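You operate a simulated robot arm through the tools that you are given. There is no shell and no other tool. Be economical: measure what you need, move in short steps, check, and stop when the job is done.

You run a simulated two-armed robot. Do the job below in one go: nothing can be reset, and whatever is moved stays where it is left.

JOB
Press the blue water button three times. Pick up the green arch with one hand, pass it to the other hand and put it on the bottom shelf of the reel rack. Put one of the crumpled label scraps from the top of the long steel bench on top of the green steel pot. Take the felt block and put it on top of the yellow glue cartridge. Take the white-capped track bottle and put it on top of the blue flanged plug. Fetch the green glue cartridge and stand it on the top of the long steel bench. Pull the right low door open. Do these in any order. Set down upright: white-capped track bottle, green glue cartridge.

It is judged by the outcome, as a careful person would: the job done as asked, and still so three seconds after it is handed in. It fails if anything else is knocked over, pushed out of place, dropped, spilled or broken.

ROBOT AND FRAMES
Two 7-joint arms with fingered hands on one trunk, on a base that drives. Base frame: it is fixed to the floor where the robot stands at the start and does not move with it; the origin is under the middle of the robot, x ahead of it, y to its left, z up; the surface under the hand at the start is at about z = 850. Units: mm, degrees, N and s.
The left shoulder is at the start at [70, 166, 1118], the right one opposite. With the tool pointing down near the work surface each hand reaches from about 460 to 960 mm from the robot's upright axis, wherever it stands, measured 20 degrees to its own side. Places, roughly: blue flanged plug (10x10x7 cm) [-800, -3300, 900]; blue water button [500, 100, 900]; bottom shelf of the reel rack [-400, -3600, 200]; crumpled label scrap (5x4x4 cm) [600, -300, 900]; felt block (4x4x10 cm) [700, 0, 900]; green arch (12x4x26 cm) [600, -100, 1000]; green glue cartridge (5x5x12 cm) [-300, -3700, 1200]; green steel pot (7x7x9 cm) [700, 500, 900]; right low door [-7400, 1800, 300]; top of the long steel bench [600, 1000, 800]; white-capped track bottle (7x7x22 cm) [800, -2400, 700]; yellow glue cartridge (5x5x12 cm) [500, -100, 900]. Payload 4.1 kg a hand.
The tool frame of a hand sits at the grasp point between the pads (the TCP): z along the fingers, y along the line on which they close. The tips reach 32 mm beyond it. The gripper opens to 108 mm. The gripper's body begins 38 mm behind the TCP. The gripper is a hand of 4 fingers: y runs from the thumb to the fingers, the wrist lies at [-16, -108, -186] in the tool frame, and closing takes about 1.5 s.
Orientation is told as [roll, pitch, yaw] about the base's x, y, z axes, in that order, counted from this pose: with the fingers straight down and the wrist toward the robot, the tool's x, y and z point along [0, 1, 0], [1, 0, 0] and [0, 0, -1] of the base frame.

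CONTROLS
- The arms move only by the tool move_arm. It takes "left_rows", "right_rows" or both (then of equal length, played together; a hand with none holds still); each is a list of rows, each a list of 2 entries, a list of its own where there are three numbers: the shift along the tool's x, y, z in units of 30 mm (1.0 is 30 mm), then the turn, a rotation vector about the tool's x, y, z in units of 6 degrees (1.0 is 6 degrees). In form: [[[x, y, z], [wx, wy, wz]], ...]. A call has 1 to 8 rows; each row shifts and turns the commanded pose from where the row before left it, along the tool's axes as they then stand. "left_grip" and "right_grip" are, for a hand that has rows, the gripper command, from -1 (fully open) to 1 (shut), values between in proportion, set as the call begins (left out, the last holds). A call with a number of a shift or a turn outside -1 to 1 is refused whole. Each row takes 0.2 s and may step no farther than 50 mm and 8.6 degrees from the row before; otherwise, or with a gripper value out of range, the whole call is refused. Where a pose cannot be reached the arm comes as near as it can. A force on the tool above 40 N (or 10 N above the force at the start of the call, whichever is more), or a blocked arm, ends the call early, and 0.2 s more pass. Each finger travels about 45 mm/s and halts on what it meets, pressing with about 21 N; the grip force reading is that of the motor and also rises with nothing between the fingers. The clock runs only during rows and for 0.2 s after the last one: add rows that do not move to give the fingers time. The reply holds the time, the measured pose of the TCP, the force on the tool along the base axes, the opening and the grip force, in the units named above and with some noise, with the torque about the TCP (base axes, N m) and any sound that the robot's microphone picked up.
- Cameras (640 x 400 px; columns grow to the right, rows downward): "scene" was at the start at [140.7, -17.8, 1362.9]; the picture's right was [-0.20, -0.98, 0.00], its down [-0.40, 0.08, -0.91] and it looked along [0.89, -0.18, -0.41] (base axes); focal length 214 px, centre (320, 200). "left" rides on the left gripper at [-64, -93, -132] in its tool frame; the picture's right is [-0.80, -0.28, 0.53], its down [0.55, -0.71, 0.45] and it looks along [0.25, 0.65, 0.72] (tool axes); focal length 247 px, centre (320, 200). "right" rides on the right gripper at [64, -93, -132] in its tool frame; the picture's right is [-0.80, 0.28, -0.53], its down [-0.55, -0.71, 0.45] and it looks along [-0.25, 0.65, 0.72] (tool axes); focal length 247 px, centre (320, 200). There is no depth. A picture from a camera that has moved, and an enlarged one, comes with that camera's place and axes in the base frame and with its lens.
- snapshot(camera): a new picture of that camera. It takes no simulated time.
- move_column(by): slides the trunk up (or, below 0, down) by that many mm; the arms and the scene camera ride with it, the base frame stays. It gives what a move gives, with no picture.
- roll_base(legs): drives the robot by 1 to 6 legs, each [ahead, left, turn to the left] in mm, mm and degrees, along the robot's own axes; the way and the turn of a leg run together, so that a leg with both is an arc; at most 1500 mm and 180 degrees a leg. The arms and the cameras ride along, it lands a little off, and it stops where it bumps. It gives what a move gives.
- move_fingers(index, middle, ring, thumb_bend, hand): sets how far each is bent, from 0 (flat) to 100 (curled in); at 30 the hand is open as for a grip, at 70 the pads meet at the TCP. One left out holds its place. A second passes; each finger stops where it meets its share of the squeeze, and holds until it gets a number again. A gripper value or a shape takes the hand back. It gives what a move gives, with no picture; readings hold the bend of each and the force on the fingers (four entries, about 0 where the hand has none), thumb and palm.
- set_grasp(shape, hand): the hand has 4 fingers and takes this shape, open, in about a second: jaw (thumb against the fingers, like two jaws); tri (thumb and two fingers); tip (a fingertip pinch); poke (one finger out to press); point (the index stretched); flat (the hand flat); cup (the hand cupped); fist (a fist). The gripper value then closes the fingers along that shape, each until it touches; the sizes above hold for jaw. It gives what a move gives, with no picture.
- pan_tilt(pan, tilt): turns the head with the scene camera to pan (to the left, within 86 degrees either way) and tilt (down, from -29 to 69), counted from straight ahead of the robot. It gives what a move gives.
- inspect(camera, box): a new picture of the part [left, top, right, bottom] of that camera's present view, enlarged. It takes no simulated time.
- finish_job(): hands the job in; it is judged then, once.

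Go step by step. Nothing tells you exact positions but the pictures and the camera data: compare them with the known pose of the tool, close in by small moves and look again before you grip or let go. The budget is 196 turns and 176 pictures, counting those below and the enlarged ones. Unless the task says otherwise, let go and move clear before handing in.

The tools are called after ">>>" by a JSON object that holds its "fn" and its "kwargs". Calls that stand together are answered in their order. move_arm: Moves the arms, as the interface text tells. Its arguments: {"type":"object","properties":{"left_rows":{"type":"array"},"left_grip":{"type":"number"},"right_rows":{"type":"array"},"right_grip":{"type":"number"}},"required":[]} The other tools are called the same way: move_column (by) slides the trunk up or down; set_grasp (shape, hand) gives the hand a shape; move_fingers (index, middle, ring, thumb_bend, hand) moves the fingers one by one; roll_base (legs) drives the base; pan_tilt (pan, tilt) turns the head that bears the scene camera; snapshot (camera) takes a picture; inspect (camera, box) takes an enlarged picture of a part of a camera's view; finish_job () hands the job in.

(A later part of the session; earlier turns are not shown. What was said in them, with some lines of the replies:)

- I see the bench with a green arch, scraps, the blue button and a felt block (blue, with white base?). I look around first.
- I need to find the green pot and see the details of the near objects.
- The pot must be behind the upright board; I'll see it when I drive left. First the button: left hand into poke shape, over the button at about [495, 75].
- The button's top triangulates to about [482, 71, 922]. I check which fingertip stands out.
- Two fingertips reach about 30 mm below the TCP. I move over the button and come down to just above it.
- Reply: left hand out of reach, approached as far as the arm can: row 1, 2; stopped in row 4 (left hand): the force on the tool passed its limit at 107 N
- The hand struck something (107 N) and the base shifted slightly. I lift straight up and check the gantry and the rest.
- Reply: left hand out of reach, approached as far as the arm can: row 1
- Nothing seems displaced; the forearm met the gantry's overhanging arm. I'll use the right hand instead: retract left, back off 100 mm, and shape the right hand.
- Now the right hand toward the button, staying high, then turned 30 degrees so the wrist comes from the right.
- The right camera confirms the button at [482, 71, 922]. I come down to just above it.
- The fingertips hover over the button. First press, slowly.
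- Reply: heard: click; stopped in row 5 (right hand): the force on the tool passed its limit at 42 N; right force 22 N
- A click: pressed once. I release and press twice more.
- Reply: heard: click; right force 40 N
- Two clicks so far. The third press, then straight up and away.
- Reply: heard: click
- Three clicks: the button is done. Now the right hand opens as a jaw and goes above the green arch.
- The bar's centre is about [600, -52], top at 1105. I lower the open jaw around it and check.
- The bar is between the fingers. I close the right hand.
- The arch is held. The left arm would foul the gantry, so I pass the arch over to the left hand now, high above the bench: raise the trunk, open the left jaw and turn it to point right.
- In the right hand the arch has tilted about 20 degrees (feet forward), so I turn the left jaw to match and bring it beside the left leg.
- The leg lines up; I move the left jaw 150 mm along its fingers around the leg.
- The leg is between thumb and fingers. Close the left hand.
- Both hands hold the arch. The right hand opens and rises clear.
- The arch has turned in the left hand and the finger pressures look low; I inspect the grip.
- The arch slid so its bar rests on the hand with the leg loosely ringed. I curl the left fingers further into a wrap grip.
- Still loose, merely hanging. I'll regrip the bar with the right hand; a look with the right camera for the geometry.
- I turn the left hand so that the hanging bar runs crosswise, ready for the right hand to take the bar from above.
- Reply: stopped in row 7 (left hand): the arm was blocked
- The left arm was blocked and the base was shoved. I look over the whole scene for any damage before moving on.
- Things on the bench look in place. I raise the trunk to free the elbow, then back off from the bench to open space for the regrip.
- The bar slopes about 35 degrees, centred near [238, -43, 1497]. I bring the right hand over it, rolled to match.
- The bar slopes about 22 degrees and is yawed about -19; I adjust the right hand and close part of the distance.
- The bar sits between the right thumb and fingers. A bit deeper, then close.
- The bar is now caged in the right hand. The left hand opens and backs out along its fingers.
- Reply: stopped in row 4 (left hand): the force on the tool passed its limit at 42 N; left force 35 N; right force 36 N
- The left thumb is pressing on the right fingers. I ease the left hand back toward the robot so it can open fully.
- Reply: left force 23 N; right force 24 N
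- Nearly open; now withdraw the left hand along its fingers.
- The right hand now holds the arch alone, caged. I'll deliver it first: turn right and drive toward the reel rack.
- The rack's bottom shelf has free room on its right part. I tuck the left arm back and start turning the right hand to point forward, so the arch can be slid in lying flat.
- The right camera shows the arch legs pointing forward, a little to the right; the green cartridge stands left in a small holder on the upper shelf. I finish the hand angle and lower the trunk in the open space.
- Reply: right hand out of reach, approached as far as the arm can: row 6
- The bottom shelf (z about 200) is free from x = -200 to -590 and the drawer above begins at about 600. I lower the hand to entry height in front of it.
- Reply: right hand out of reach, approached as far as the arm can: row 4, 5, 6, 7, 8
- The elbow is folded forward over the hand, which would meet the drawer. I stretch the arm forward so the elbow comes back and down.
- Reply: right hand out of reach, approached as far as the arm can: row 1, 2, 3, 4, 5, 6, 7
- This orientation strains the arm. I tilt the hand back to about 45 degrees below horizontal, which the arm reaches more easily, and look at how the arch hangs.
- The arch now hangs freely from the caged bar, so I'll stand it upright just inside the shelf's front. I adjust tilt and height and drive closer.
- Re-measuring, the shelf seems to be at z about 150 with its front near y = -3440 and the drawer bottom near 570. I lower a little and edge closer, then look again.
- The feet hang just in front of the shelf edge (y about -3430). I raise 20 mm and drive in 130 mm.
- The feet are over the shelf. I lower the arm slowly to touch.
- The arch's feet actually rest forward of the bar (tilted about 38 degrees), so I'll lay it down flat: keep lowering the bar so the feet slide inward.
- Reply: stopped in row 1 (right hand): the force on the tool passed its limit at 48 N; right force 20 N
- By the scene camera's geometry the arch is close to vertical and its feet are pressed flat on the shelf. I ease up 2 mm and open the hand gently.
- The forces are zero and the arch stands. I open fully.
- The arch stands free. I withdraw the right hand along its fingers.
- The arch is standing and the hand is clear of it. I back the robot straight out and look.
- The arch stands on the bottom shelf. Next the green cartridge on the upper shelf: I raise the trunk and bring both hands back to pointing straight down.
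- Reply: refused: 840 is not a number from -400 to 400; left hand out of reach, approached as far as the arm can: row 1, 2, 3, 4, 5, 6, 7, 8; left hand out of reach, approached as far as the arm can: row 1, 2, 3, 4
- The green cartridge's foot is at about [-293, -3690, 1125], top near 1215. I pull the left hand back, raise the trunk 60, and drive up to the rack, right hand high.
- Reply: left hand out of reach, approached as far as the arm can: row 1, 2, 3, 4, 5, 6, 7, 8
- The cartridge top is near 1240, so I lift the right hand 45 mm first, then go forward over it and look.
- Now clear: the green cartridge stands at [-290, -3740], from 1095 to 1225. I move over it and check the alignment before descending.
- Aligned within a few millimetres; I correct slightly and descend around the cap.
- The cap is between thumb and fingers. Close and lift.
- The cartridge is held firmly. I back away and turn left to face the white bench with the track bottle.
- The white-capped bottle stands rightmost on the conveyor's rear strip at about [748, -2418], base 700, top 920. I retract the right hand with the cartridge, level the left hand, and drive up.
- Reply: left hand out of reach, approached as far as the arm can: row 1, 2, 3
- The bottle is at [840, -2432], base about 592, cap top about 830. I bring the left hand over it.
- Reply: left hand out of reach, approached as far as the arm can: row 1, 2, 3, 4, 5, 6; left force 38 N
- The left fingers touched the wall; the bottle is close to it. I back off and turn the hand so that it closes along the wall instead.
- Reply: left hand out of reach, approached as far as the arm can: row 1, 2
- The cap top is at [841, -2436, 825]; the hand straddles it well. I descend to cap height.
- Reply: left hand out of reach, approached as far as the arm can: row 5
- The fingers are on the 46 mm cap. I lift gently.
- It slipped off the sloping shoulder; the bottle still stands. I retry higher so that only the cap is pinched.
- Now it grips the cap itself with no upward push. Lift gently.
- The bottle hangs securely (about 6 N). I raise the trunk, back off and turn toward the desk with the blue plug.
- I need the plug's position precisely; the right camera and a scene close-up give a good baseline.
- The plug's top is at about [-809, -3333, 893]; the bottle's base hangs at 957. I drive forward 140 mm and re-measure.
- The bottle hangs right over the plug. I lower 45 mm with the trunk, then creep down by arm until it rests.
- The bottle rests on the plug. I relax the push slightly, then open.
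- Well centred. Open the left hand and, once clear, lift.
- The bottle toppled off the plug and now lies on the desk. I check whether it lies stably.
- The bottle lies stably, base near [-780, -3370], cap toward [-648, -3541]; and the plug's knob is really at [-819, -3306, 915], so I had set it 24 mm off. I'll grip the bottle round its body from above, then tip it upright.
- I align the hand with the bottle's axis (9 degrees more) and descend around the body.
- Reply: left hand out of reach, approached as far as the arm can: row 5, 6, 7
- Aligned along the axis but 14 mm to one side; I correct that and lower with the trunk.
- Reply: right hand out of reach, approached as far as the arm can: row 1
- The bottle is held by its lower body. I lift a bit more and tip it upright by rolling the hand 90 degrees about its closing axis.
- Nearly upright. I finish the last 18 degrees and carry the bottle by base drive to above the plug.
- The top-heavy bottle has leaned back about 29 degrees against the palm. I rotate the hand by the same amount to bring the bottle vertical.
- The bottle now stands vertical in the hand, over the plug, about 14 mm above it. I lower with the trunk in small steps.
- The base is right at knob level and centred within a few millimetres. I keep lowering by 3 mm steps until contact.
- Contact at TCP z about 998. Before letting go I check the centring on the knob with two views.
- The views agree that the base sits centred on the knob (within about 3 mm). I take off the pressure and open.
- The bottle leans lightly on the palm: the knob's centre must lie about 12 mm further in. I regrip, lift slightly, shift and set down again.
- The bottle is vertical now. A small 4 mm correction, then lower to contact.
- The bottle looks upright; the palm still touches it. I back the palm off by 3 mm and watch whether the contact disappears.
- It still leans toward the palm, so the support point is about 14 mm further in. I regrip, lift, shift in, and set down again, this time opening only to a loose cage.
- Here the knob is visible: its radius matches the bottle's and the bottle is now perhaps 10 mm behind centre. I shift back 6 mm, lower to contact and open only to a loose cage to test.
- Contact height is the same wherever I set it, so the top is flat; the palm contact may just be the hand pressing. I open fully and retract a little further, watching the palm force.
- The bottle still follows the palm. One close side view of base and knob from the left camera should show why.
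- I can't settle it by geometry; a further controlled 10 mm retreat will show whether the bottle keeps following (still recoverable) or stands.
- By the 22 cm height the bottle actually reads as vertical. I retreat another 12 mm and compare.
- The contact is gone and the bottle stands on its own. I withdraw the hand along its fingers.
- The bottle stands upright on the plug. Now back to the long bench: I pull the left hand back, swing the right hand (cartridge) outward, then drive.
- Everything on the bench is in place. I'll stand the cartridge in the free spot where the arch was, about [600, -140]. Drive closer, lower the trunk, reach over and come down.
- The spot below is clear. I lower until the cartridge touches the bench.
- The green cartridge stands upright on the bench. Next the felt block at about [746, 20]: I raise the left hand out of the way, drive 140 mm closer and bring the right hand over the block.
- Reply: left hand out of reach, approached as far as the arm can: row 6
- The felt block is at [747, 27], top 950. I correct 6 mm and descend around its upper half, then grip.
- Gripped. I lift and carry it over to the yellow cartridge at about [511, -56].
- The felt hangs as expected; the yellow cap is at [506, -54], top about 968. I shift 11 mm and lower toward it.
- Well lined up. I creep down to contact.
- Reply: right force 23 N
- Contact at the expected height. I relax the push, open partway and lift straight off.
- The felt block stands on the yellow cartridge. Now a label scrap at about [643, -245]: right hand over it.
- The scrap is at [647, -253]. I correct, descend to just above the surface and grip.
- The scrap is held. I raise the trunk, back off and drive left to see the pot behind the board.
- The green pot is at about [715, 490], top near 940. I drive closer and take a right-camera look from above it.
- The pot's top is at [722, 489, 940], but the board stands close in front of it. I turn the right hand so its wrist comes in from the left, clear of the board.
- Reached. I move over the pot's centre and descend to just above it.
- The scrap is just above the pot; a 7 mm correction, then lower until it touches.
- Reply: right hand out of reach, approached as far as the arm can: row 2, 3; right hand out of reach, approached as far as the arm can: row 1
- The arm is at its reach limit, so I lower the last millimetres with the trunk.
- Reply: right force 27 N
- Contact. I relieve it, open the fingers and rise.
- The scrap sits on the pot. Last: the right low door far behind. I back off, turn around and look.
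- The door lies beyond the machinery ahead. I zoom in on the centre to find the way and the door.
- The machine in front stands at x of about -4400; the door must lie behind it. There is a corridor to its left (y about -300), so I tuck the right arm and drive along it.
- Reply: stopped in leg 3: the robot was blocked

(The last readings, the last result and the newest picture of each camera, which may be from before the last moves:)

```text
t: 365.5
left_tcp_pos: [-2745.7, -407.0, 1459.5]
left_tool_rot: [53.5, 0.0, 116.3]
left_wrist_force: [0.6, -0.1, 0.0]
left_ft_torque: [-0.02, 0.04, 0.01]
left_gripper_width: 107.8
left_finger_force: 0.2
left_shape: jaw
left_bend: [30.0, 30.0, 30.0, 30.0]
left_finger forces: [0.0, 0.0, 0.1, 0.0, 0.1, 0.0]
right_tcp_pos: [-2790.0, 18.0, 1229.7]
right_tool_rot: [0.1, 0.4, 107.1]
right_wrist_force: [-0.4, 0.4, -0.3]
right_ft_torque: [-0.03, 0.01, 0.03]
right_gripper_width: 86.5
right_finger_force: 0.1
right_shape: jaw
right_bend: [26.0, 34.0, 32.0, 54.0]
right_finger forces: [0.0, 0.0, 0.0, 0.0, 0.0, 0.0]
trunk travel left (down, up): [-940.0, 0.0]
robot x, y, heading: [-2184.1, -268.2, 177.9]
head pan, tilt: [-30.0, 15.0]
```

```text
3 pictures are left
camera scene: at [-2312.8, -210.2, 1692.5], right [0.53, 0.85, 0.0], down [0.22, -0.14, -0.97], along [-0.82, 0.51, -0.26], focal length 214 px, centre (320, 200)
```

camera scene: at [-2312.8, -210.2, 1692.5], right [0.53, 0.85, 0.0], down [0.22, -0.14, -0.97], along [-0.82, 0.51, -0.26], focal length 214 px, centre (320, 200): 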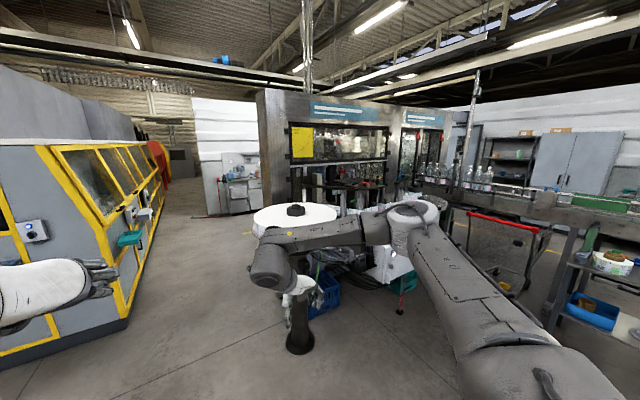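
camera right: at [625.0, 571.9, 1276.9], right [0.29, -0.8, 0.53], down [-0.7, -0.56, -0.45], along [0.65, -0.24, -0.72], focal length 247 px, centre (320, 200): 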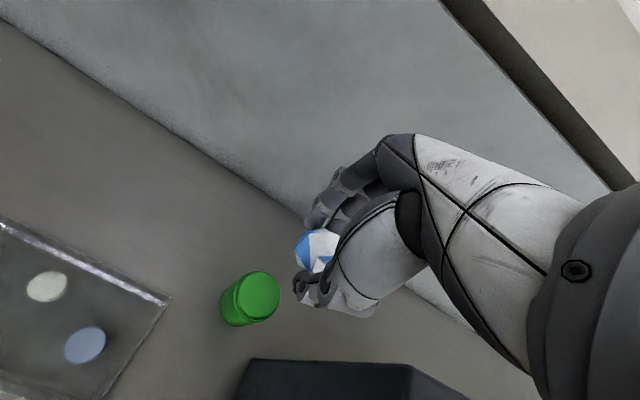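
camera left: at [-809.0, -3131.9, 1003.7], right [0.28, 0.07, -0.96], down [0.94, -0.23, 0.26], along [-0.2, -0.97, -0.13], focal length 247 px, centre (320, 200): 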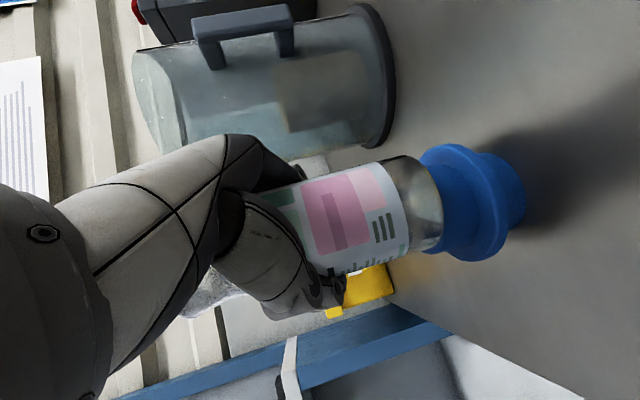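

Something low blocked the base; I raise the right hand, side-step toward +y, pass it, and return to the corridor.

>>> {"fn": "move_arm", "kwargs": {"right_rows": [[[-0.3, 0, -0.9], [0, 0, 0]], [[-0.3, 0, -0.9], [0, 0, 0]], [[-0.3, 0, -0.9], [0, 0, 0]], [[-0.3, 0, -0.9], [0, 0, 0]], [[-0.3, 0, -0.9], [0, 0, 0]], [[-0.3, 0, -0.9], [0, 0, 0]], [[-0.3, 0, -0.9], [0, 0, 0]]]}}

>>> {"fn": "roll_base", "kwargs": {"legs": [[-60, 0, 2], [0, -440, 0], [900, 0, 0]]}}

>>> {"fn": "roll_base", "kwargs": {"legs": [[0, 420, 0], [1500, 0, 0], [1500, 0, 0]]}}

```text
t: 367.1
left_tcp_pos: [-2744.3, -412.2, 1459.7]
left_tool_rot: [53.5, -0.1, 116.3]
left_wrist_force: [0.6, 0.5, 0.7]
left_ft_torque: [0.03, -0.01, -0.02]
left_gripper_width: 107.9
left_finger_force: 0.1
left_shape: jaw
left_bend: [30.0, 30.0, 30.0, 30.0]
left_finger forces: [0.0, 0.0, 0.1, 0.0, 0.0, 0.1]
right_tcp_pos: [-2729.0, 33.6, 1422.3]
right_tool_rot: [0.1, 0.2, 107.1]
right_wrist_force: [0.0, 0.0, 0.2]
right_ft_torque: [-0.02, 0.0, 0.0]
right_gripper_width: 86.1
right_finger_force: 0.0
right_shape: jaw
right_bend: [26.0, 34.0, 32.0, 54.0]
right_finger forces: [0.1, 0.0, 0.0, 0.0, 0.0, 0.1]
trunk travel left (down, up): [-940.0, 0.0]
robot x, y, heading: [-2183.1, -264.4, 178.0]
head pan, tilt: [-30.0, 15.0]
```

```text
t: 374.7
left_tcp_pos: [-3570.1, 26.5, 1458.8]
left_tool_rot: [53.4, -0.1, 117.9]
left_wrist_force: [-0.6, -0.1, 0.2]
left_ft_torque: [-0.03, -0.02, 0.01]
left_gripper_width: 107.9
left_finger_force: 0.0
left_shape: jaw
left_bend: [30.0, 30.0, 30.0, 30.0]
left_finger forces: [0.0, 0.1, 0.1, 0.0, 0.0, 0.0]
right_tcp_pos: [-3566.4, 471.5, 1420.7]
right_tool_rot: [0.0, 0.2, 108.7]
right_wrist_force: [0.3, -0.1, -0.5]
right_ft_torque: [0.01, 0.0, -0.02]
right_gripper_width: 86.3
right_finger_force: 0.2
right_shape: jaw
right_bend: [26.0, 34.0, 32.0, 54.0]
right_finger forces: [0.0, 0.0, 0.0, 0.0, 0.1, 0.0]
trunk travel left (down, up): [-940.0, 0.0]
robot x, y, heading: [-3012.1, 185.5, 179.7]
head pan, tilt: [-30.0, 15.0]
```

```text
t: 391.3
left_tcp_pos: [-6568.3, -296.2, 1458.3]
left_tool_rot: [53.6, -0.2, 115.9]
left_wrist_force: [1.1, 0.3, 0.4]
left_ft_torque: [0.01, -0.02, 0.01]
left_gripper_width: 107.7
left_finger_force: 0.2
left_shape: jaw
left_bend: [30.0, 30.0, 30.0, 30.0]
left_finger forces: [0.0, 0.1, 0.0, 0.0, 0.0, 0.0]
right_tcp_pos: [-6548.8, 148.5, 1422.2]
right_tool_rot: [0.0, 0.3, 106.7]
right_wrist_force: [-0.1, 0.5, -0.2]
right_ft_torque: [-0.02, 0.02, 0.01]
right_gripper_width: 86.5
right_finger_force: 0.1
right_shape: jaw
right_bend: [26.0, 34.0, 32.0, 54.0]
right_finger forces: [0.0, 0.0, 0.0, 0.0, 0.1, 0.0]
trunk travel left (down, up): [-940.0, 0.0]
robot x, y, heading: [-6005.1, -154.8, 177.8]
head pan, tilt: [-30.0, 15.0]
```

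I passed. Now at x = -6005; I look toward the door's place.

>>> {"fn": "pan_tilt", "kwargs": {"pan": -50, "tilt": 28}}

>>> {"fn": "snapshot", "kwargs": {"camera": "scene"}}

```text
t: 392.1
left_tcp_pos: [-6569.1, -295.8, 1458.9]
left_tool_rot: [53.6, -0.1, 116.0]
left_wrist_force: [-1.0, 1.1, 0.5]
left_ft_torque: [-0.01, 0.0, 0.01]
left_gripper_width: 107.8
left_finger_force: 0.1
left_shape: jaw
left_bend: [30.0, 30.0, 30.0, 30.0]
left_finger forces: [0.0, 0.0, 0.1, 0.1, 0.0, 0.0]
right_tcp_pos: [-6549.5, 148.0, 1420.3]
right_tool_rot: [0.0, 0.3, 106.7]
right_wrist_force: [0.9, 0.2, 0.3]
right_ft_torque: [-0.02, -0.04, 0.05]
right_gripper_width: 86.0
right_finger_force: 0.0
right_shape: jaw
right_bend: [26.0, 34.0, 32.0, 54.0]
right_finger forces: [0.0, 0.1, 0.0, 0.0, 0.1, 0.1]
trunk travel left (down, up): [-940.0, 0.0]
robot x, y, heading: [-6005.7, -154.0, 177.5]
head pan, tilt: [-50.0, 28.0]
```

```text
2 pictures are left
camera scene: at [-6111.6, -80.1, 1671.6], right [0.79, 0.61, 0.0], down [0.29, -0.37, -0.88], along [-0.54, 0.7, -0.47], focal length 214 px, centre (320, 200)
```

scene: 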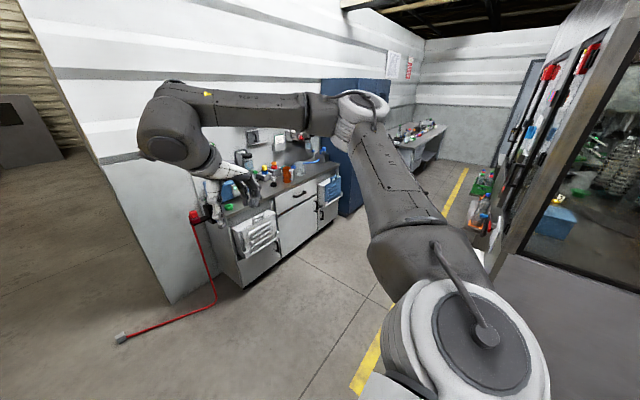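

The cabinet is here: drawers and low doors along the wall. One enlarged view of its right end to find the right low door's handle.

>>> {"fn": "inspect", "kwargs": {"camera": "scene", "box": [225, 165, 365, 295]}}

```text
3.08 times, centred on (295, 230) of scene
camera zoom: at [-6111.6, -80.1, 1671.6], right [0.79, 0.61, 0.0], down [0.29, -0.37, -0.88], along [-0.54, 0.7, -0.47], focal length 660 px, centre (397, 108)
```

zoom: 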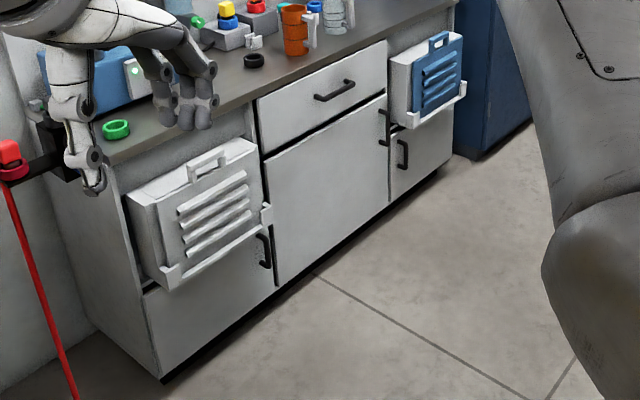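

The right low door has a vertical handle at its left edge, at about [-7365, 1579, 370], hinged on the right. I turn the left hand level (fingers forward, closing sideways) and drive in front of it.

>>> {"fn": "move_arm", "kwargs": {"left_rows": [[[0, 0, 0], [0, 1, 0]], [[0, 0, 0], [0, 1, 0]], [[0, 0, 0], [0, 1, 0]], [[0, 0, 0], [0, 1, 0]], [[0, 0, 0], [0, 1, 0]], [[0, 0, 0], [0, 1, 0]]]}}

>>> {"fn": "roll_base", "kwargs": {"legs": [[450, 0, 2.3], [0, -940, 0], [0, -940, 0]]}}

>>> {"fn": "move_column", "kwargs": {"by": -400}}

>>> {"fn": "move_column", "kwargs": {"by": -400}}

```text
t: 393.5
left_tcp_pos: [-6571.0, -294.6, 1461.6]
left_tool_rot: [89.5, -0.1, 116.1]
left_wrist_force: [0.9, 0.8, -0.4]
left_ft_torque: [-0.02, 0.0, 0.03]
left_gripper_width: 107.5
left_finger_force: 0.1
left_shape: jaw
left_bend: [30.0, 30.0, 30.0, 30.0]
left_finger forces: [0.0, 0.1, 0.0, 0.0, 0.0, 0.1]
left hand out of reach, approached as far as the arm can: row 1
right_tcp_pos: [-6548.4, 148.7, 1422.0]
right_tool_rot: [0.0, 0.4, 106.7]
right_wrist_force: [-0.4, 0.0, 0.8]
right_ft_torque: [0.0, 0.01, -0.02]
right_gripper_width: 86.0
right_finger_force: 0.1
right_shape: jaw
right_bend: [26.0, 34.0, 32.0, 54.0]
right_finger forces: [0.0, 0.0, 0.0, 0.0, 0.0, 0.0]
trunk travel left (down, up): [-940.0, 0.0]
robot x, y, heading: [-6003.6, -154.3, 177.8]
head pan, tilt: [-50.0, 28.0]
```

```text
t: 405.3
left_tcp_pos: [-6989.5, 1581.6, 1460.4]
left_tool_rot: [89.5, -0.2, 117.8]
left_wrist_force: [-0.8, 0.7, 0.1]
left_ft_torque: [-0.03, 0.02, -0.02]
left_gripper_width: 107.7
left_finger_force: 0.0
left_shape: jaw
left_bend: [30.0, 30.0, 30.0, 30.0]
left_finger forces: [0.0, 0.0, 0.1, 0.1, 0.0, 0.1]
right_tcp_pos: [-6981.2, 2025.9, 1421.1]
right_tool_rot: [0.0, 0.3, 108.6]
right_wrist_force: [-0.4, 0.2, 0.2]
right_ft_torque: [0.01, -0.02, -0.01]
right_gripper_width: 86.2
right_finger_force: 0.2
right_shape: jaw
right_bend: [26.0, 34.0, 32.0, 54.0]
right_finger forces: [0.0, 0.1, 0.0, 0.0, 0.1, 0.0]
trunk travel left (down, up): [-940.0, 0.0]
robot x, y, heading: [-6426.4, 1743.3, 179.4]
head pan, tilt: [-50.0, 28.0]
```

```text
t: 409.1
left_tcp_pos: [-6989.0, 1583.7, 1060.9]
left_tool_rot: [89.5, -0.2, 117.7]
left_wrist_force: [-0.9, 0.3, -0.3]
left_ft_torque: [0.01, 0.0, 0.02]
left_gripper_width: 107.6
left_finger_force: 0.1
left_shape: jaw
left_bend: [30.0, 30.0, 30.0, 30.0]
left_finger forces: [0.0, 0.0, 0.1, 0.0, 0.1, 0.0]
right_tcp_pos: [-6981.3, 2026.7, 1021.2]
right_tool_rot: [0.0, 0.2, 108.6]
right_wrist_force: [-0.7, -0.1, 0.3]
right_ft_torque: [0.01, 0.02, -0.01]
right_gripper_width: 86.2
right_finger_force: 0.1
right_shape: jaw
right_bend: [26.0, 34.0, 32.0, 54.0]
right_finger forces: [0.0, 0.1, 0.0, 0.0, 0.0, 0.0]
trunk travel left (down, up): [-540.0, 400.0]
robot x, y, heading: [-6424.8, 1740.3, 179.4]
head pan, tilt: [-50.0, 28.0]
```

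```text
t: 412.9
left_tcp_pos: [-6989.4, 1582.5, 659.5]
left_tool_rot: [89.5, -0.2, 117.7]
left_wrist_force: [-0.2, 0.7, -1.0]
left_ft_torque: [-0.02, -0.01, 0.01]
left_gripper_width: 108.0
left_finger_force: 0.1
left_shape: jaw
left_bend: [30.0, 30.0, 30.0, 30.0]
left_finger forces: [0.0, 0.1, 0.1, 0.0, 0.0, 0.1]
right_tcp_pos: [-6981.3, 2027.8, 620.9]
right_tool_rot: [-0.1, 0.3, 108.5]
right_wrist_force: [0.2, -0.6, 0.2]
right_ft_torque: [0.0, -0.03, -0.04]
right_gripper_width: 86.2
right_finger_force: 0.2
right_shape: jaw
right_bend: [26.0, 34.0, 32.0, 54.0]
right_finger forces: [0.1, 0.1, 0.0, 0.1, 0.1, 0.1]
trunk travel left (down, up): [-140.0, 800.0]
robot x, y, heading: [-6426.0, 1740.8, 179.1]
head pan, tilt: [-50.0, 28.0]
```

>>> {"fn": "move_column", "kwargs": {"by": -135}}

>>> {"fn": "move_arm", "kwargs": {"left_rows": [[[-0.9, 0, 0], [0, 0, 0]], [[-0.9, 0, 0], [0, 0, 0]], [[-0.9, 0, 0], [0, 0, 0]], [[-0.9, 0, 0], [0, 0, 0]], [[-0.9, 0, 0], [0, 0, 0]], [[-0.7, 0, 0], [0, 0, 0]]]}}

```text
t: 414.6
left_tcp_pos: [-6989.0, 1584.8, 531.2]
left_tool_rot: [89.9, -0.2, 117.9]
left_wrist_force: [0.2, -0.3, -0.5]
left_ft_torque: [0.0, -0.02, 0.0]
left_gripper_width: 107.6
left_finger_force: 0.1
left_shape: jaw
left_bend: [30.0, 30.0, 30.0, 30.0]
left_finger forces: [0.0, 0.1, 0.1, 0.0, 0.0, 0.1]
right_tcp_pos: [-6979.2, 2028.4, 490.4]
right_tool_rot: [0.2, 0.2, 108.5]
right_wrist_force: [-0.3, 0.2, 0.1]
right_ft_torque: [0.0, -0.02, 0.02]
right_gripper_width: 86.5
right_finger_force: 0.1
right_shape: jaw
right_bend: [26.0, 34.0, 32.0, 54.0]
right_finger forces: [0.1, 0.1, 0.0, 0.0, 0.0, 0.0]
trunk travel left (down, up): [-5.0, 935.0]
robot x, y, heading: [-6426.2, 1743.0, 179.1]
head pan, tilt: [-50.0, 28.0]
```

```text
t: 416.0
left_tcp_pos: [-7000.7, 1600.2, 436.2]
left_tool_rot: [97.3, -2.7, 115.7]
left_wrist_force: [0.1, -0.6, -0.9]
left_ft_torque: [0.0, 0.04, 0.03]
left_gripper_width: 107.8
left_finger_force: 0.0
left_shape: jaw
left_bend: [30.0, 30.0, 30.0, 30.0]
left_finger forces: [0.0, 0.0, 0.0, 0.0, 0.0, 0.0]
right_tcp_pos: [-6980.6, 2028.5, 484.4]
right_tool_rot: [0.1, 0.3, 108.5]
right_wrist_force: [0.0, 0.2, 0.5]
right_ft_torque: [-0.04, -0.01, -0.01]
right_gripper_width: 86.5
right_finger_force: 0.0
right_shape: jaw
right_bend: [26.0, 34.0, 32.0, 54.0]
right_finger forces: [0.0, 0.0, 0.1, 0.0, 0.0, 0.0]
trunk travel left (down, up): [-5.0, 935.0]
robot x, y, heading: [-6426.4, 1739.1, 179.4]
head pan, tilt: [-50.0, 28.0]
stopped in row 6 (left hand): the arm was blocked; the commanded pose is now the measured one
```

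The low arm was blocked (elbow near the floor). I tilt the hand 36 degrees downward so the elbow stays higher, then lower the grasp point to handle height.

>>> {"fn": "move_arm", "kwargs": {"left_rows": [[[0, 0, 0], [0, -1, 0]], [[0, 0, 0], [0, -1, 0]], [[0, 0, 0], [0, -1, 0]], [[0, 0, 0], [0, -1, 0]], [[0, 0, 0], [0, -1, 0]], [[0, 0, 0], [0, -1, 0]], [[-0.8, 0, 0.45], [0, 0, 0]], [[-0.8, 0, 0.45], [0, 0, 0]]]}}

>>> {"fn": "roll_base", "kwargs": {"legs": [[200, 0, 0]]}}

>>> {"fn": "snapshot", "kwargs": {"camera": "left"}}

```text
t: 417.8
left_tcp_pos: [-7003.3, 1603.3, 379.1]
left_tool_rot: [60.5, -2.9, 115.8]
left_wrist_force: [-0.1, -0.3, 0.2]
left_ft_torque: [0.02, 0.03, -0.01]
left_gripper_width: 107.7
left_finger_force: 0.0
left_shape: jaw
left_bend: [30.0, 30.0, 30.0, 30.0]
left_finger forces: [0.0, 0.0, 0.0, 0.1, 0.0, 0.1]
right_tcp_pos: [-6979.5, 2026.5, 486.8]
right_tool_rot: [-0.1, 0.3, 108.5]
right_wrist_force: [0.0, 0.5, -0.3]
right_ft_torque: [-0.02, -0.01, 0.01]
right_gripper_width: 86.1
right_finger_force: 0.1
right_shape: jaw
right_bend: [26.0, 34.0, 32.0, 54.0]
right_finger forces: [0.0, 0.0, 0.1, 0.1, 0.1, 0.1]
trunk travel left (down, up): [-5.0, 935.0]
robot x, y, heading: [-6423.7, 1738.4, 179.4]
head pan, tilt: [-50.0, 28.0]
```

```text
t: 419.4
left_tcp_pos: [-7196.8, 1605.2, 380.3]
left_tool_rot: [60.6, -2.9, 115.5]
left_wrist_force: [-0.2, 0.1, -0.8]
left_ft_torque: [0.02, -0.04, 0.01]
left_gripper_width: 107.7
left_finger_force: 0.0
left_shape: jaw
left_bend: [30.0, 30.0, 30.0, 30.0]
left_finger forces: [0.1, 0.1, 0.1, 0.0, 0.0, 0.0]
right_tcp_pos: [-7175.3, 2031.0, 485.6]
right_tool_rot: [-0.1, 0.3, 108.4]
right_wrist_force: [0.4, 0.1, 0.3]
right_ft_torque: [0.0, -0.03, -0.03]
right_gripper_width: 86.3
right_finger_force: 0.0
right_shape: jaw
right_bend: [26.0, 34.0, 32.0, 54.0]
right_finger forces: [0.1, 0.1, 0.0, 0.0, 0.0, 0.1]
trunk travel left (down, up): [-5.0, 935.0]
robot x, y, heading: [-6619.3, 1743.3, 179.4]
head pan, tilt: [-50.0, 28.0]
```

```text
0 pictures are left
camera left: at [-7025.0, 1584.7, 383.2], right [0.03, -0.24, -0.97], down [-0.29, -0.93, 0.22], along [-0.96, 0.27, -0.1], focal length 247 px, centre (320, 200)
```

left: 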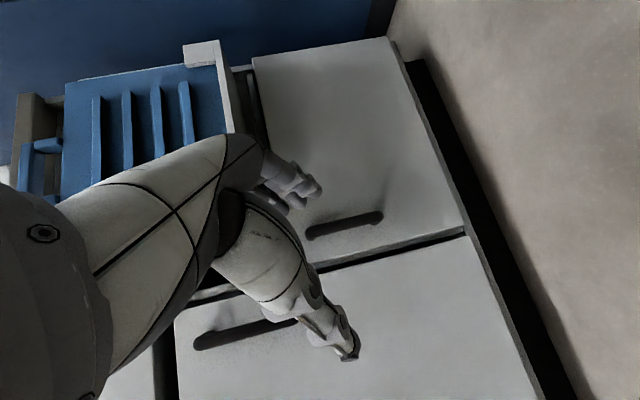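

No pictures remain, but the last one shows the handle clearly: a vertical bar at about [-7365, 1637], z from 271 to 372. I square the hand to the door and line it up.

>>> {"fn": "move_arm", "kwargs": {"left_rows": [[[0, 0, 0], [-0.925, 0, 0.52]], [[0, 0, 0], [-0.925, 0, 0.52]], [[0, 0, 0], [-0.925, 0, 0.52]], [[0, 0, 0], [-0.925, 0, 0.52]], [[-0.44, 0, 0.25], [0, 0, 0]], [[-0.44, 0, 0.25], [0, 0, 0]], [[-0.44, 0, 0.25], [0, 0, 0]]]}}

```text
t: 421.0
left_tcp_pos: [-7198.5, 1608.9, 335.9]
left_tool_rot: [62.0, -2.6, 90.2]
left_wrist_force: [0.5, -0.1, 0.1]
left_ft_torque: [0.01, -0.01, -0.02]
left_gripper_width: 108.0
left_finger_force: 0.0
left_shape: jaw
left_bend: [30.0, 30.0, 30.0, 30.0]
left_finger forces: [0.0, 0.0, 0.1, 0.0, 0.1, 0.0]
right_tcp_pos: [-7174.6, 2030.0, 485.5]
right_tool_rot: [-0.1, 0.3, 108.3]
right_wrist_force: [0.8, 0.6, 0.1]
right_ft_torque: [-0.03, 0.02, 0.02]
right_gripper_width: 86.0
right_finger_force: 0.1
right_shape: jaw
right_bend: [26.0, 34.0, 32.0, 54.0]
right_finger forces: [0.1, 0.1, 0.1, 0.0, 0.0, 0.0]
trunk travel left (down, up): [-5.0, 935.0]
robot x, y, heading: [-6618.7, 1742.4, 179.3]
head pan, tilt: [-50.0, 28.0]
```

Squared up. I shift 29 mm sideways with the arm and reach forward toward the handle.

>>> {"fn": "move_arm", "kwargs": {"left_rows": [[[0, 0.48, 0], [0, 0, 0]], [[0, 0.48, 0], [0, 0, 0]], [[0.4, 0, 0.75], [0, 0, 0]], [[0.4, 0, 0.75], [0, 0, 0]], [[0.4, 0, 0.75], [0, 0, 0]], [[0.4, 0, 0.75], [0, 0, 0]], [[0.4, 0, 0.75], [0, 0, 0]]]}}

```text
t: 422.6
left_tcp_pos: [-7324.4, 1634.8, 335.6]
left_tool_rot: [61.8, -2.6, 90.0]
left_wrist_force: [-1.1, -0.8, 0.1]
left_ft_torque: [0.0, 0.02, -0.02]
left_gripper_width: 107.9
left_finger_force: 0.1
left_shape: jaw
left_bend: [30.0, 30.0, 30.0, 30.0]
left_finger forces: [0.0, 0.0, 0.1, 0.1, 0.0, 0.0]
right_tcp_pos: [-7174.3, 2028.8, 486.6]
right_tool_rot: [0.0, 0.4, 108.5]
right_wrist_force: [0.2, 0.1, -0.8]
right_ft_torque: [0.02, 0.02, 0.0]
right_gripper_width: 86.0
right_finger_force: 0.1
right_shape: jaw
right_bend: [26.0, 34.0, 32.0, 54.0]
right_finger forces: [0.0, 0.0, 0.0, 0.0, 0.0, 0.0]
trunk travel left (down, up): [-5.0, 935.0]
robot x, y, heading: [-6620.4, 1744.7, 179.5]
head pan, tilt: [-50.0, 28.0]
```

>>> {"fn": "move_arm", "kwargs": {"left_rows": [[[0.15, 0, 0.29], [0, 0, 0]], [[0.15, 0, 0.29], [0, 0, 0]], [[0.15, 0, 0.29], [0, 0, 0]], [[0.15, 0, 0.29], [0, 0, 0]], [[0.1, 0, 0.2], [0, 0, 0]]]}}

```text
t: 423.8
left_tcp_pos: [-7371.7, 1637.1, 335.1]
left_tool_rot: [62.0, -2.7, 90.0]
left_wrist_force: [-0.7, 0.0, 0.0]
left_ft_torque: [0.02, -0.01, 0.03]
left_gripper_width: 108.0
left_finger_force: 0.1
left_shape: jaw
left_bend: [30.0, 30.0, 30.0, 30.0]
left_finger forces: [0.0, 0.1, 0.0, 0.1, 0.1, 0.0]
right_tcp_pos: [-7175.0, 2030.2, 485.8]
right_tool_rot: [0.0, 0.3, 108.4]
right_wrist_force: [0.8, -0.6, -0.1]
right_ft_torque: [0.01, 0.02, -0.01]
right_gripper_width: 85.8
right_finger_force: 0.0
right_shape: jaw
right_bend: [26.0, 34.0, 32.0, 54.0]
right_finger forces: [0.1, 0.0, 0.0, 0.0, 0.1, 0.1]
trunk travel left (down, up): [-5.0, 935.0]
robot x, y, heading: [-6619.8, 1740.8, 179.2]
head pan, tilt: [-50.0, 28.0]
```

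>>> {"fn": "move_arm", "kwargs": {"left_rows": [[[0.15, 0.08, 0.29], [0, 0, 0]], [[0.15, 0.08, 0.29], [0, 0, 0]], [[0.15, 0.08, 0.29], [0, 0, 0]], [[0.1, 0.05, 0.3], [0, 0, 0]], [[0, 0, 0], [0, 0, 0]]]}}

>>> {"fn": "move_arm", "kwargs": {"left_rows": [[[0.13, 0.05, 0.29], [0, 0, 0]], [[0.13, 0.05, 0.29], [0, 0, 0]], [[0, 0, 0], [0, 0, 0]]]}}

```text
t: 424.8
left_tcp_pos: [-7403.0, 1646.6, 337.0]
left_tool_rot: [62.2, -2.9, 89.5]
left_wrist_force: [24.5, -6.3, 4.0]
left_ft_torque: [0.35, 0.36, -1.44]
left_gripper_width: 107.1
left_finger_force: 0.0
left_shape: jaw
left_bend: [30.0, 30.0, 30.0, 30.0]
left_finger forces: [0.0, 5.1, 21.2, 0.0, 0.0, 0.0]
right_tcp_pos: [-7173.7, 2028.1, 488.1]
right_tool_rot: [0.0, 0.3, 108.5]
right_wrist_force: [-0.2, 0.4, 0.5]
right_ft_torque: [-0.01, 0.01, -0.01]
right_gripper_width: 86.3
right_finger_force: 0.1
right_shape: jaw
right_bend: [26.0, 34.0, 32.0, 54.0]
right_finger forces: [0.0, 0.1, 0.0, 0.1, 0.1, 0.0]
trunk travel left (down, up): [-5.0, 935.0]
robot x, y, heading: [-6619.4, 1743.5, 179.4]
head pan, tilt: [-50.0, 28.0]
stopped in row 4 (left hand): the force on the tool passed its limit at 49 N (the readings are from after the stop); the commanded pose is now the measured one
```

```text
t: 425.1
left_tcp_pos: [-7403.9, 1647.5, 336.7]
left_tool_rot: [62.2, -3.0, 89.5]
left_wrist_force: [25.2, -6.5, 1.5]
left_ft_torque: [0.2, 0.32, -1.5]
left_gripper_width: 107.3
left_finger_force: 0.0
left_shape: jaw
left_bend: [30.0, 30.0, 30.0, 30.0]
left_finger forces: [0.0, 4.9, 22.5, 0.0, 0.0, 0.0]
right_tcp_pos: [-7174.1, 2028.9, 487.0]
right_tool_rot: [0.0, 0.3, 108.5]
right_wrist_force: [0.8, -0.3, -0.1]
right_ft_torque: [-0.02, 0.02, -0.02]
right_gripper_width: 86.2
right_finger_force: 0.1
right_shape: jaw
right_bend: [26.0, 34.0, 32.0, 54.0]
right_finger forces: [0.1, 0.0, 0.0, 0.0, 0.0, 0.0]
trunk travel left (down, up): [-5.0, 935.0]
robot x, y, heading: [-6619.6, 1741.8, 179.5]
head pan, tilt: [-50.0, 28.0]
stopped in row 1 (left hand): the force on the tool passed its limit at 49 N (the readings are from after the stop); the commanded pose is now the measured one
```

The fingertips touch the door panel, so the bar should lie between thumb and fingers. I ease back slightly and close.

>>> {"fn": "move_arm", "kwargs": {"left_rows": [[[-0.06, -0.1, -0.13], [0, 0, 0]], [[0, 0, 0], [0, 0, 0]], [[0, 0, 0], [0, 0, 0]], [[0, 0, 0], [0, 0, 0]], [[0, 0, 0], [0, 0, 0]], [[0, 0, 0], [0, 0, 0]], [[0, 0, 0], [0, 0, 0]], [[0, 0, 0], [0, 0, 0]]], "left_grip": 1}}

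```text
t: 426.9
left_tcp_pos: [-7401.0, 1645.3, 336.9]
left_tool_rot: [62.1, -3.0, 89.7]
left_wrist_force: [2.4, -5.1, 2.1]
left_ft_torque: [0.17, 0.12, -0.43]
left_gripper_width: 15.4
left_finger_force: 21.3
left_shape: jaw
left_bend: [70.0, 38.0, 30.0, 72.0]
left_finger forces: [23.1, 0.0, 5.6, 0.0, 30.7, 0.0]
right_tcp_pos: [-7173.3, 2027.8, 485.8]
right_tool_rot: [0.0, 0.4, 108.7]
right_wrist_force: [-0.4, 0.0, 0.3]
right_ft_torque: [0.02, 0.02, 0.02]
right_gripper_width: 86.1
right_finger_force: 0.0
right_shape: jaw
right_bend: [26.0, 34.0, 32.0, 54.0]
right_finger forces: [0.0, 0.1, 0.1, 0.1, 0.0, 0.1]
trunk travel left (down, up): [-5.0, 935.0]
robot x, y, heading: [-6618.9, 1742.4, 179.4]
head pan, tilt: [-50.0, 28.0]
```

The bar is gripped (index and thumb about 25 N). I pull gently back.

>>> {"fn": "move_arm", "kwargs": {"left_rows": [[[-0.2, 0, -0.38], [0, 0, 0]], [[-0.3, 0.02, -0.56], [0, 0, 0]], [[-0.4, 0.06, -0.75], [0, 0, 0]], [[0, 0, 0], [0, 0, 0]]]}}

```text
t: 427.9
left_tcp_pos: [-7342.9, 1650.0, 337.4]
left_tool_rot: [62.1, -3.1, 89.3]
left_wrist_force: [-3.8, 15.3, 5.1]
left_ft_torque: [0.43, 0.2, -0.1]
left_gripper_width: 14.0
left_finger_force: 20.6
left_shape: jaw
left_bend: [70.0, 38.0, 52.0, 66.0]
left_finger forces: [35.2, 0.1, 5.8, 0.0, 22.7, 0.0]
right_tcp_pos: [-7173.5, 2029.9, 486.1]
right_tool_rot: [0.0, 0.3, 108.5]
right_wrist_force: [-0.2, 0.2, -0.2]
right_ft_torque: [0.01, 0.03, 0.01]
right_gripper_width: 86.1
right_finger_force: 0.1
right_shape: jaw
right_bend: [26.0, 34.0, 32.0, 54.0]
right_finger forces: [0.0, 0.1, 0.0, 0.1, 0.0, 0.0]
trunk travel left (down, up): [-5.0, 935.0]
robot x, y, heading: [-6621.3, 1745.7, 179.4]
head pan, tilt: [-50.0, 28.0]
```

The door is moving. I keep pulling along its arc.

>>> {"fn": "move_arm", "kwargs": {"left_rows": [[[-0.35, 0.3, -0.66], [0, 0, 0]], [[-0.35, 0.3, -0.66], [0, 0, 0]], [[-0.35, 0.35, -0.66], [0, 0, 0]], [[0, 0, 0], [0, 0, 0]]]}}

```text
t: 428.9
left_tcp_pos: [-7276.8, 1675.0, 335.6]
left_tool_rot: [62.1, -2.9, 89.7]
left_wrist_force: [1.6, -5.8, 6.3]
left_ft_torque: [0.3, 0.1, 0.29]
left_gripper_width: 14.0
left_finger_force: 21.1
left_shape: jaw
left_bend: [70.0, 38.0, 55.0, 71.0]
left_finger forces: [29.9, 0.0, 0.1, 0.1, 29.3, 0.0]
right_tcp_pos: [-7173.1, 2027.7, 486.7]
right_tool_rot: [0.1, 0.4, 108.6]
right_wrist_force: [-0.5, 0.7, -0.2]
right_ft_torque: [-0.01, -0.02, 0.0]
right_gripper_width: 86.3
right_finger_force: 0.1
right_shape: jaw
right_bend: [26.0, 34.0, 32.0, 54.0]
right_finger forces: [0.1, 0.1, 0.0, 0.1, 0.0, 0.0]
trunk travel left (down, up): [-5.0, 935.0]
robot x, y, heading: [-6620.3, 1746.7, 179.5]
head pan, tilt: [-50.0, 28.0]
```

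>>> {"fn": "move_arm", "kwargs": {"left_rows": [[[-0.36, 0.42, -0.68], [0.5, 0, -0.27]], [[-0.36, 0.42, -0.68], [0.5, 0, -0.27]], [[-0.36, 0.42, -0.68], [0.5, 0, -0.27]], [[0, 0, 0], [0, 0, 0]]]}}

```text
t: 429.9
left_tcp_pos: [-7207.6, 1715.9, 336.6]
left_tool_rot: [61.4, -3.0, 99.9]
left_wrist_force: [2.2, -3.8, -8.3]
left_ft_torque: [0.22, 0.15, 0.24]
left_gripper_width: 13.9
left_finger_force: 21.3
left_shape: jaw
left_bend: [70.0, 38.0, 55.0, 72.0]
left_finger forces: [29.4, 0.1, 0.1, 0.1, 28.2, 0.0]
right_tcp_pos: [-7174.5, 2029.0, 485.8]
right_tool_rot: [-0.1, 0.2, 108.5]
right_wrist_force: [0.5, -0.1, 0.8]
right_ft_torque: [0.02, -0.04, -0.01]
right_gripper_width: 86.3
right_finger_force: 0.1
right_shape: jaw
right_bend: [26.0, 34.0, 32.0, 54.0]
right_finger forces: [0.0, 0.1, 0.0, 0.0, 0.0, 0.1]
trunk travel left (down, up): [-5.0, 935.0]
robot x, y, heading: [-6619.4, 1743.6, 179.6]
head pan, tilt: [-50.0, 28.0]
```

>>> {"fn": "move_arm", "kwargs": {"left_rows": [[[-0.36, 0.6, -0.68], [0.8, 0, -0.43]], [[-0.36, 0.6, -0.68], [0.8, 0, -0.43]], [[-0.34, 0.65, -0.64], [0.8, 0, -0.43]], [[0, 0, 0], [0, 0, 0]]]}}

```text
t: 430.5
left_tcp_pos: [-7169.4, 1760.7, 338.3]
left_tool_rot: [60.6, -2.6, 111.6]
left_wrist_force: [11.9, -11.3, -7.1]
left_ft_torque: [0.1, 0.07, -0.11]
left_gripper_width: 15.7
left_finger_force: 21.0
left_shape: jaw
left_bend: [70.0, 38.0, 55.0, 73.0]
left_finger forces: [17.1, 0.1, 2.6, 0.0, 34.5, 0.0]
right_tcp_pos: [-7174.4, 2026.3, 484.5]
right_tool_rot: [-0.1, 0.3, 108.6]
right_wrist_force: [0.0, -0.6, 0.2]
right_ft_torque: [0.02, -0.03, 0.01]
right_gripper_width: 86.2
right_finger_force: 0.1
right_shape: jaw
right_bend: [26.0, 34.0, 32.0, 54.0]
right_finger forces: [0.0, 0.0, 0.1, 0.0, 0.1, 0.0]
trunk travel left (down, up): [-5.0, 935.0]
robot x, y, heading: [-6621.2, 1744.0, 179.2]
head pan, tilt: [-50.0, 28.0]
stopped in row 3 (left hand): the force on the tool passed its limit at 45 N (the readings are from after the stop); the commanded pose is now the measured one
```

The door is over 50 degrees open. I ease outward a little and continue the arc.

>>> {"fn": "move_arm", "kwargs": {"left_rows": [[[-0.41, 0.23, -0.77], [0.4, 0, -0.2]], [[-0.33, 0.44, -0.62], [0.6, 0, -0.3]], [[-0.32, 0.5, -0.59], [0.6, 0, -0.3]], [[0, 0, 0], [0, 0, 0]]]}}

```text
t: 431.4
left_tcp_pos: [-7121.9, 1816.1, 339.2]
left_tool_rot: [60.1, -1.6, 121.9]
left_wrist_force: [11.1, -6.4, -13.5]
left_ft_torque: [0.12, 0.15, -0.22]
left_gripper_width: 15.6
left_finger_force: 20.7
left_shape: jaw
left_bend: [70.0, 38.0, 55.0, 72.0]
left_finger forces: [18.1, 0.1, 5.0, 0.0, 30.3, 0.0]
right_tcp_pos: [-7174.4, 2026.3, 485.7]
right_tool_rot: [-0.1, 0.4, 108.6]
right_wrist_force: [-0.5, 1.1, 0.2]
right_ft_torque: [0.0, 0.0, -0.01]
right_gripper_width: 86.0
right_finger_force: 0.1
right_shape: jaw
right_bend: [26.0, 34.0, 32.0, 54.0]
right_finger forces: [0.0, 0.0, 0.0, 0.0, 0.0, 0.0]
trunk travel left (down, up): [-5.0, 935.0]
robot x, y, heading: [-6619.2, 1742.9, 179.4]
head pan, tilt: [-50.0, 28.0]
stopped in row 4 (left hand): the force on the tool passed its limit at 46 N (the readings are from after the stop); the commanded pose is now the measured one
```

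>>> {"fn": "move_arm", "kwargs": {"left_rows": [[[-0.36, 0.38, -0.68], [0.6, 0, -0.3]], [[-0.34, 0.48, -0.64], [0.6, 0, -0.3]], [[-0.32, 0.52, -0.6], [0.6, 0, -0.3]]]}}

```text
t: 431.9
left_tcp_pos: [-7125.7, 1816.7, 338.8]
left_tool_rot: [64.2, -0.2, 131.4]
left_wrist_force: [22.8, -15.2, 1.3]
left_ft_torque: [0.13, -0.31, -0.95]
left_gripper_width: 18.5
left_finger_force: 20.9
left_shape: jaw
left_bend: [70.0, 38.0, 50.0, 64.0]
left_finger forces: [9.9, 0.0, 16.2, 0.1, 79.1, 0.0]
right_tcp_pos: [-7173.9, 2025.7, 486.6]
right_tool_rot: [0.1, 0.2, 108.7]
right_wrist_force: [0.6, -0.1, 0.5]
right_ft_torque: [-0.01, -0.03, -0.02]
right_gripper_width: 86.2
right_finger_force: 0.1
right_shape: jaw
right_bend: [26.0, 34.0, 32.0, 54.0]
right_finger forces: [0.0, 0.1, 0.0, 0.1, 0.0, 0.1]
trunk travel left (down, up): [-5.0, 935.0]
robot x, y, heading: [-6618.9, 1744.2, 179.5]
head pan, tilt: [-50.0, 28.0]
stopped in row 2 (left hand): the force on the tool passed its limit at 49 N (the readings are from after the stop); the commanded pose is now the measured one
```

The wrist is near its limit at about 63 degrees of door opening. I let the base carry the hand a bit further along the arc.

>>> {"fn": "roll_base", "kwargs": {"legs": [[-20, -50, 0]]}}

```text
t: 432.7
left_tcp_pos: [-7122.7, 1820.7, 338.2]
left_tool_rot: [64.4, -0.2, 131.8]
left_wrist_force: [18.7, -9.0, 3.5]
left_ft_torque: [0.11, -0.19, -0.83]
left_gripper_width: 18.1
left_finger_force: 20.8
left_shape: jaw
left_bend: [70.0, 38.0, 50.0, 64.0]
left_finger forces: [12.7, 0.0, 15.7, 0.1, 72.1, 0.0]
right_tcp_pos: [-7171.9, 2031.0, 486.8]
right_tool_rot: [0.1, 0.3, 108.9]
right_wrist_force: [0.4, -0.2, 0.0]
right_ft_torque: [0.0, -0.02, 0.0]
right_gripper_width: 86.1
right_finger_force: 0.1
right_shape: jaw
right_bend: [26.0, 34.0, 32.0, 54.0]
right_finger forces: [0.1, 0.0, 0.0, 0.0, 0.1, 0.0]
trunk travel left (down, up): [-5.0, 935.0]
robot x, y, heading: [-6614.9, 1750.0, 179.6]
head pan, tilt: [-50.0, 28.0]
stopped in leg 1: the force on the tool passed its limit at 45 N (the readings are from after the stop); the commanded pose is now the measured one
```

>>> {"fn": "move_arm", "kwargs": {"left_rows": [[[-0.06, -0.31, -0.11], [0, 0, 0]], [[-0.3, 0.2, -0.58], [0, 0, 0]], [[-0.3, 0.22, -0.58], [0, 0, 0]], [[-0.3, 0.25, -0.58], [0, 0, 0]]]}}

```text
t: 433.2
left_tcp_pos: [-7120.8, 1817.4, 340.9]
left_tool_rot: [66.1, 0.1, 132.4]
left_wrist_force: [4.0, 0.7, -40.1]
left_ft_torque: [0.36, 0.12, -0.89]
left_gripper_width: 15.8
left_finger_force: 20.5
left_shape: jaw
left_bend: [70.0, 38.0, 47.0, 75.0]
left_finger forces: [18.4, 0.0, 16.3, 0.1, 54.2, 0.1]
right_tcp_pos: [-7171.7, 2033.6, 484.4]
right_tool_rot: [0.0, 0.5, 108.7]
right_wrist_force: [0.0, 0.2, 0.4]
right_ft_torque: [-0.01, 0.02, -0.03]
right_gripper_width: 86.3
right_finger_force: 0.1
right_shape: jaw
right_bend: [26.0, 34.0, 32.0, 54.0]
right_finger forces: [0.0, 0.0, 0.0, 0.1, 0.1, 0.1]
trunk travel left (down, up): [-5.0, 935.0]
robot x, y, heading: [-6614.7, 1745.9, 179.7]
head pan, tilt: [-50.0, 28.0]
stopped in row 2 (left hand): the force on the tool passed its limit at 44 N (the readings are from after the stop); the commanded pose is now the measured one
```

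I release the handle and back the hand off.

>>> {"fn": "move_arm", "kwargs": {"left_rows": [[[0, 0, 0], [0, 0, 0]], [[0, 0, 0], [0, 0, 0]], [[0, 0, 0], [0, 0, 0]], [[0, 0, 0], [0, 0, 0]], [[0, 0, 0], [0, 0, 0]], [[-0.1, 0, -0.2], [0, 0, 0]], [[-0.2, 0, -0.4], [0, 0, 0]], [[-0.2, 0, -0.4], [0, 0, 0]]], "left_grip": -1}}

```text
t: 435.2
left_tcp_pos: [-7124.4, 1808.9, 356.4]
left_tool_rot: [73.2, -0.6, 134.9]
left_wrist_force: [0.6, 0.9, -0.1]
left_ft_torque: [-0.04, -0.01, -0.03]
left_gripper_width: 107.6
left_finger_force: 0.1
left_shape: jaw
left_bend: [30.0, 30.0, 30.0, 30.0]
left_finger forces: [0.1, 0.0, 0.0, 0.0, 0.0, 0.0]
right_tcp_pos: [-7170.1, 2032.2, 485.6]
right_tool_rot: [0.2, 0.4, 108.9]
right_wrist_force: [0.6, 0.6, 0.0]
right_ft_torque: [0.0, 0.02, 0.04]
right_gripper_width: 86.2
right_finger_force: 0.1
right_shape: jaw
right_bend: [26.0, 34.0, 32.0, 54.0]
right_finger forces: [0.0, 0.1, 0.0, 0.0, 0.0, 0.0]
trunk travel left (down, up): [-5.0, 935.0]
robot x, y, heading: [-6614.5, 1752.0, 179.6]
head pan, tilt: [-50.0, 28.0]
stopped in row 8 (left hand): the arm was blocked; the commanded pose is now the measured one
```

The hand is open and unloaded. I draw it off the bar by driving diagonally back, then retreat.

>>> {"fn": "roll_base", "kwargs": {"legs": [[-90, -85, 0], [-350, 0, 0]]}}

```text
t: 438.6
left_tcp_pos: [-6662.0, 1890.6, 419.4]
left_tool_rot: [80.3, -9.2, 132.2]
left_wrist_force: [-0.7, -0.3, -2.4]
left_ft_torque: [-0.07, 0.15, 0.02]
left_gripper_width: 108.2
left_finger_force: 0.1
left_shape: jaw
left_bend: [30.0, 30.0, 30.0, 30.0]
left_finger forces: [0.1, 0.0, 0.1, 0.0, 0.0, 0.1]
right_tcp_pos: [-6688.3, 2106.3, 546.3]
right_tool_rot: [11.7, -1.4, 110.9]
right_wrist_force: [-2.0, -0.7, -0.9]
right_ft_torque: [0.05, -0.12, -0.03]
right_gripper_width: 86.3
right_finger_force: 0.0
right_shape: jaw
right_bend: [26.0, 34.0, 32.0, 54.0]
right_finger forces: [0.0, 0.1, 0.0, 0.1, 0.1, 0.0]
trunk travel left (down, up): [-5.0, 935.0]
robot x, y, heading: [-6206.7, 1828.8, 179.9]
head pan, tilt: [-50.0, 28.0]
stopped in leg 2: the robot was blocked; the commanded pose is now the measured one
```

I backed into something; I ease forward 120 mm to stand free.

>>> {"fn": "roll_base", "kwargs": {"legs": [[120, 0, 0]]}}

```text
t: 439.3
left_tcp_pos: [-6631.8, 1901.9, 460.5]
left_tool_rot: [87.4, -15.0, 127.6]
left_wrist_force: [-1.3, -0.5, -0.1]
left_ft_torque: [-0.02, 0.0, 0.03]
left_gripper_width: 107.9
left_finger_force: 0.0
left_shape: jaw
left_bend: [30.0, 30.0, 30.0, 30.0]
left_finger forces: [0.1, 0.0, 0.0, 0.0, 0.1, 0.0]
right_tcp_pos: [-6649.6, 2096.4, 576.5]
right_tool_rot: [19.3, -2.2, 112.5]
right_wrist_force: [-1.5, -0.2, 0.4]
right_ft_torque: [-0.03, -0.07, -0.01]
right_gripper_width: 86.7
right_finger_force: 0.1
right_shape: jaw
right_bend: [26.0, 34.0, 32.0, 54.0]
right_finger forces: [0.1, 0.0, 0.0, 0.0, 0.1, 0.0]
trunk travel left (down, up): [-5.0, 935.0]
robot x, y, heading: [-6222.3, 1828.5, 179.6]
head pan, tilt: [-50.0, 28.0]
stopped in leg 1: the robot was blocked; the commanded pose is now the measured one
```

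The trunk is leaning, probably from the low elbow on the floor; I raise the trunk.

>>> {"fn": "move_column", "kwargs": {"by": 300}}

>>> {"fn": "roll_base", "kwargs": {"legs": [[60, 0, 0]]}}

```text
t: 442.3
left_tcp_pos: [-6638.8, 1903.9, 757.8]
left_tool_rot: [87.3, -14.6, 127.4]
left_wrist_force: [0.4, -0.6, -0.2]
left_ft_torque: [-0.01, 0.0, 0.03]
left_gripper_width: 107.8
left_finger_force: 0.0
left_shape: jaw
left_bend: [30.0, 30.0, 30.0, 30.0]
left_finger forces: [0.0, 0.0, 0.1, 0.0, 0.0, 0.0]
right_tcp_pos: [-6655.2, 2096.6, 874.3]
right_tool_rot: [18.9, -1.9, 112.4]
right_wrist_force: [0.0, 0.4, -0.6]
right_ft_torque: [0.01, 0.02, -0.01]
right_gripper_width: 86.6
right_finger_force: 0.0
right_shape: jaw
right_bend: [26.0, 34.0, 32.0, 54.0]
right_finger forces: [0.0, 0.0, 0.1, 0.0, 0.1, 0.1]
trunk travel left (down, up): [-305.0, 635.0]
robot x, y, heading: [-6223.8, 1831.9, 180.2]
head pan, tilt: [-50.0, 28.0]
```

```text
t: 443.3
left_tcp_pos: [-6686.6, 1899.3, 752.1]
left_tool_rot: [86.2, -14.0, 129.1]
left_wrist_force: [0.0, -0.4, -1.0]
left_ft_torque: [-0.02, -0.01, -0.01]
left_gripper_width: 108.1
left_finger_force: 0.1
left_shape: jaw
left_bend: [30.0, 30.0, 30.0, 30.0]
left_finger forces: [0.0, 0.0, 0.0, 0.0, 0.0, 0.0]
right_tcp_pos: [-6704.4, 2099.6, 873.6]
right_tool_rot: [18.2, -2.5, 111.7]
right_wrist_force: [0.9, 0.4, -0.5]
right_ft_torque: [-0.01, 0.01, 0.02]
right_gripper_width: 86.3
right_finger_force: 0.1
right_shape: jaw
right_bend: [26.0, 34.0, 32.0, 54.0]
right_finger forces: [0.0, 0.0, 0.0, 0.0, 0.0, 0.1]
trunk travel left (down, up): [-305.0, 635.0]
robot x, y, heading: [-6275.6, 1829.5, 179.9]
head pan, tilt: [-50.0, 28.0]
```

The robot stands free with both hands empty and clear, so I hand the job in now.

>>> {"fn": "finish_job", "kwargs": {}}

```text
The job is handed in.
```

I did every part of the job and handed it in, but the white-capped bottle fell once on the way and I couldn't check a few things at the end.

| Task | How it ended |
|---|---|
| Blue water button | Pressed three times; I heard three clicks. |
| Green arch | Standing on the bottom shelf of the reel rack. |
| Label scrap | On top of the green steel pot. |
| Felt block | Standing on the yellow glue cartridge. |
| White-capped track bottle | Upright on the blue flanged plug. |
| Green glue cartridge | Standing on the long steel bench. |
| Right low door | Pulled open to about 63 degrees, by my estimate. |

- **Arch:** the right hand picked it up and passed it to the left. It hung loosely there, so I passed it back and the right hand placed it.
- **Bottle:** my first placement was off centre and it fell over onto the desk. I picked it up and stood it on the plug again, and it was upright when I left it.
- **Door:** I had no pictures left for the pull. The arm jammed before the door opened further, and I haven't seen it since letting go.
- **Bumps:**
  - Early on, the left arm hit something by the gantry on the bench (107 N), and was later blocked there again. Nothing looked moved afterwards.
  - Something I never identified blocked the base on the way to the door.
  - The base was also blocked, possibly by the machine, when I backed away from the door. I had no pictures left to check that spot.
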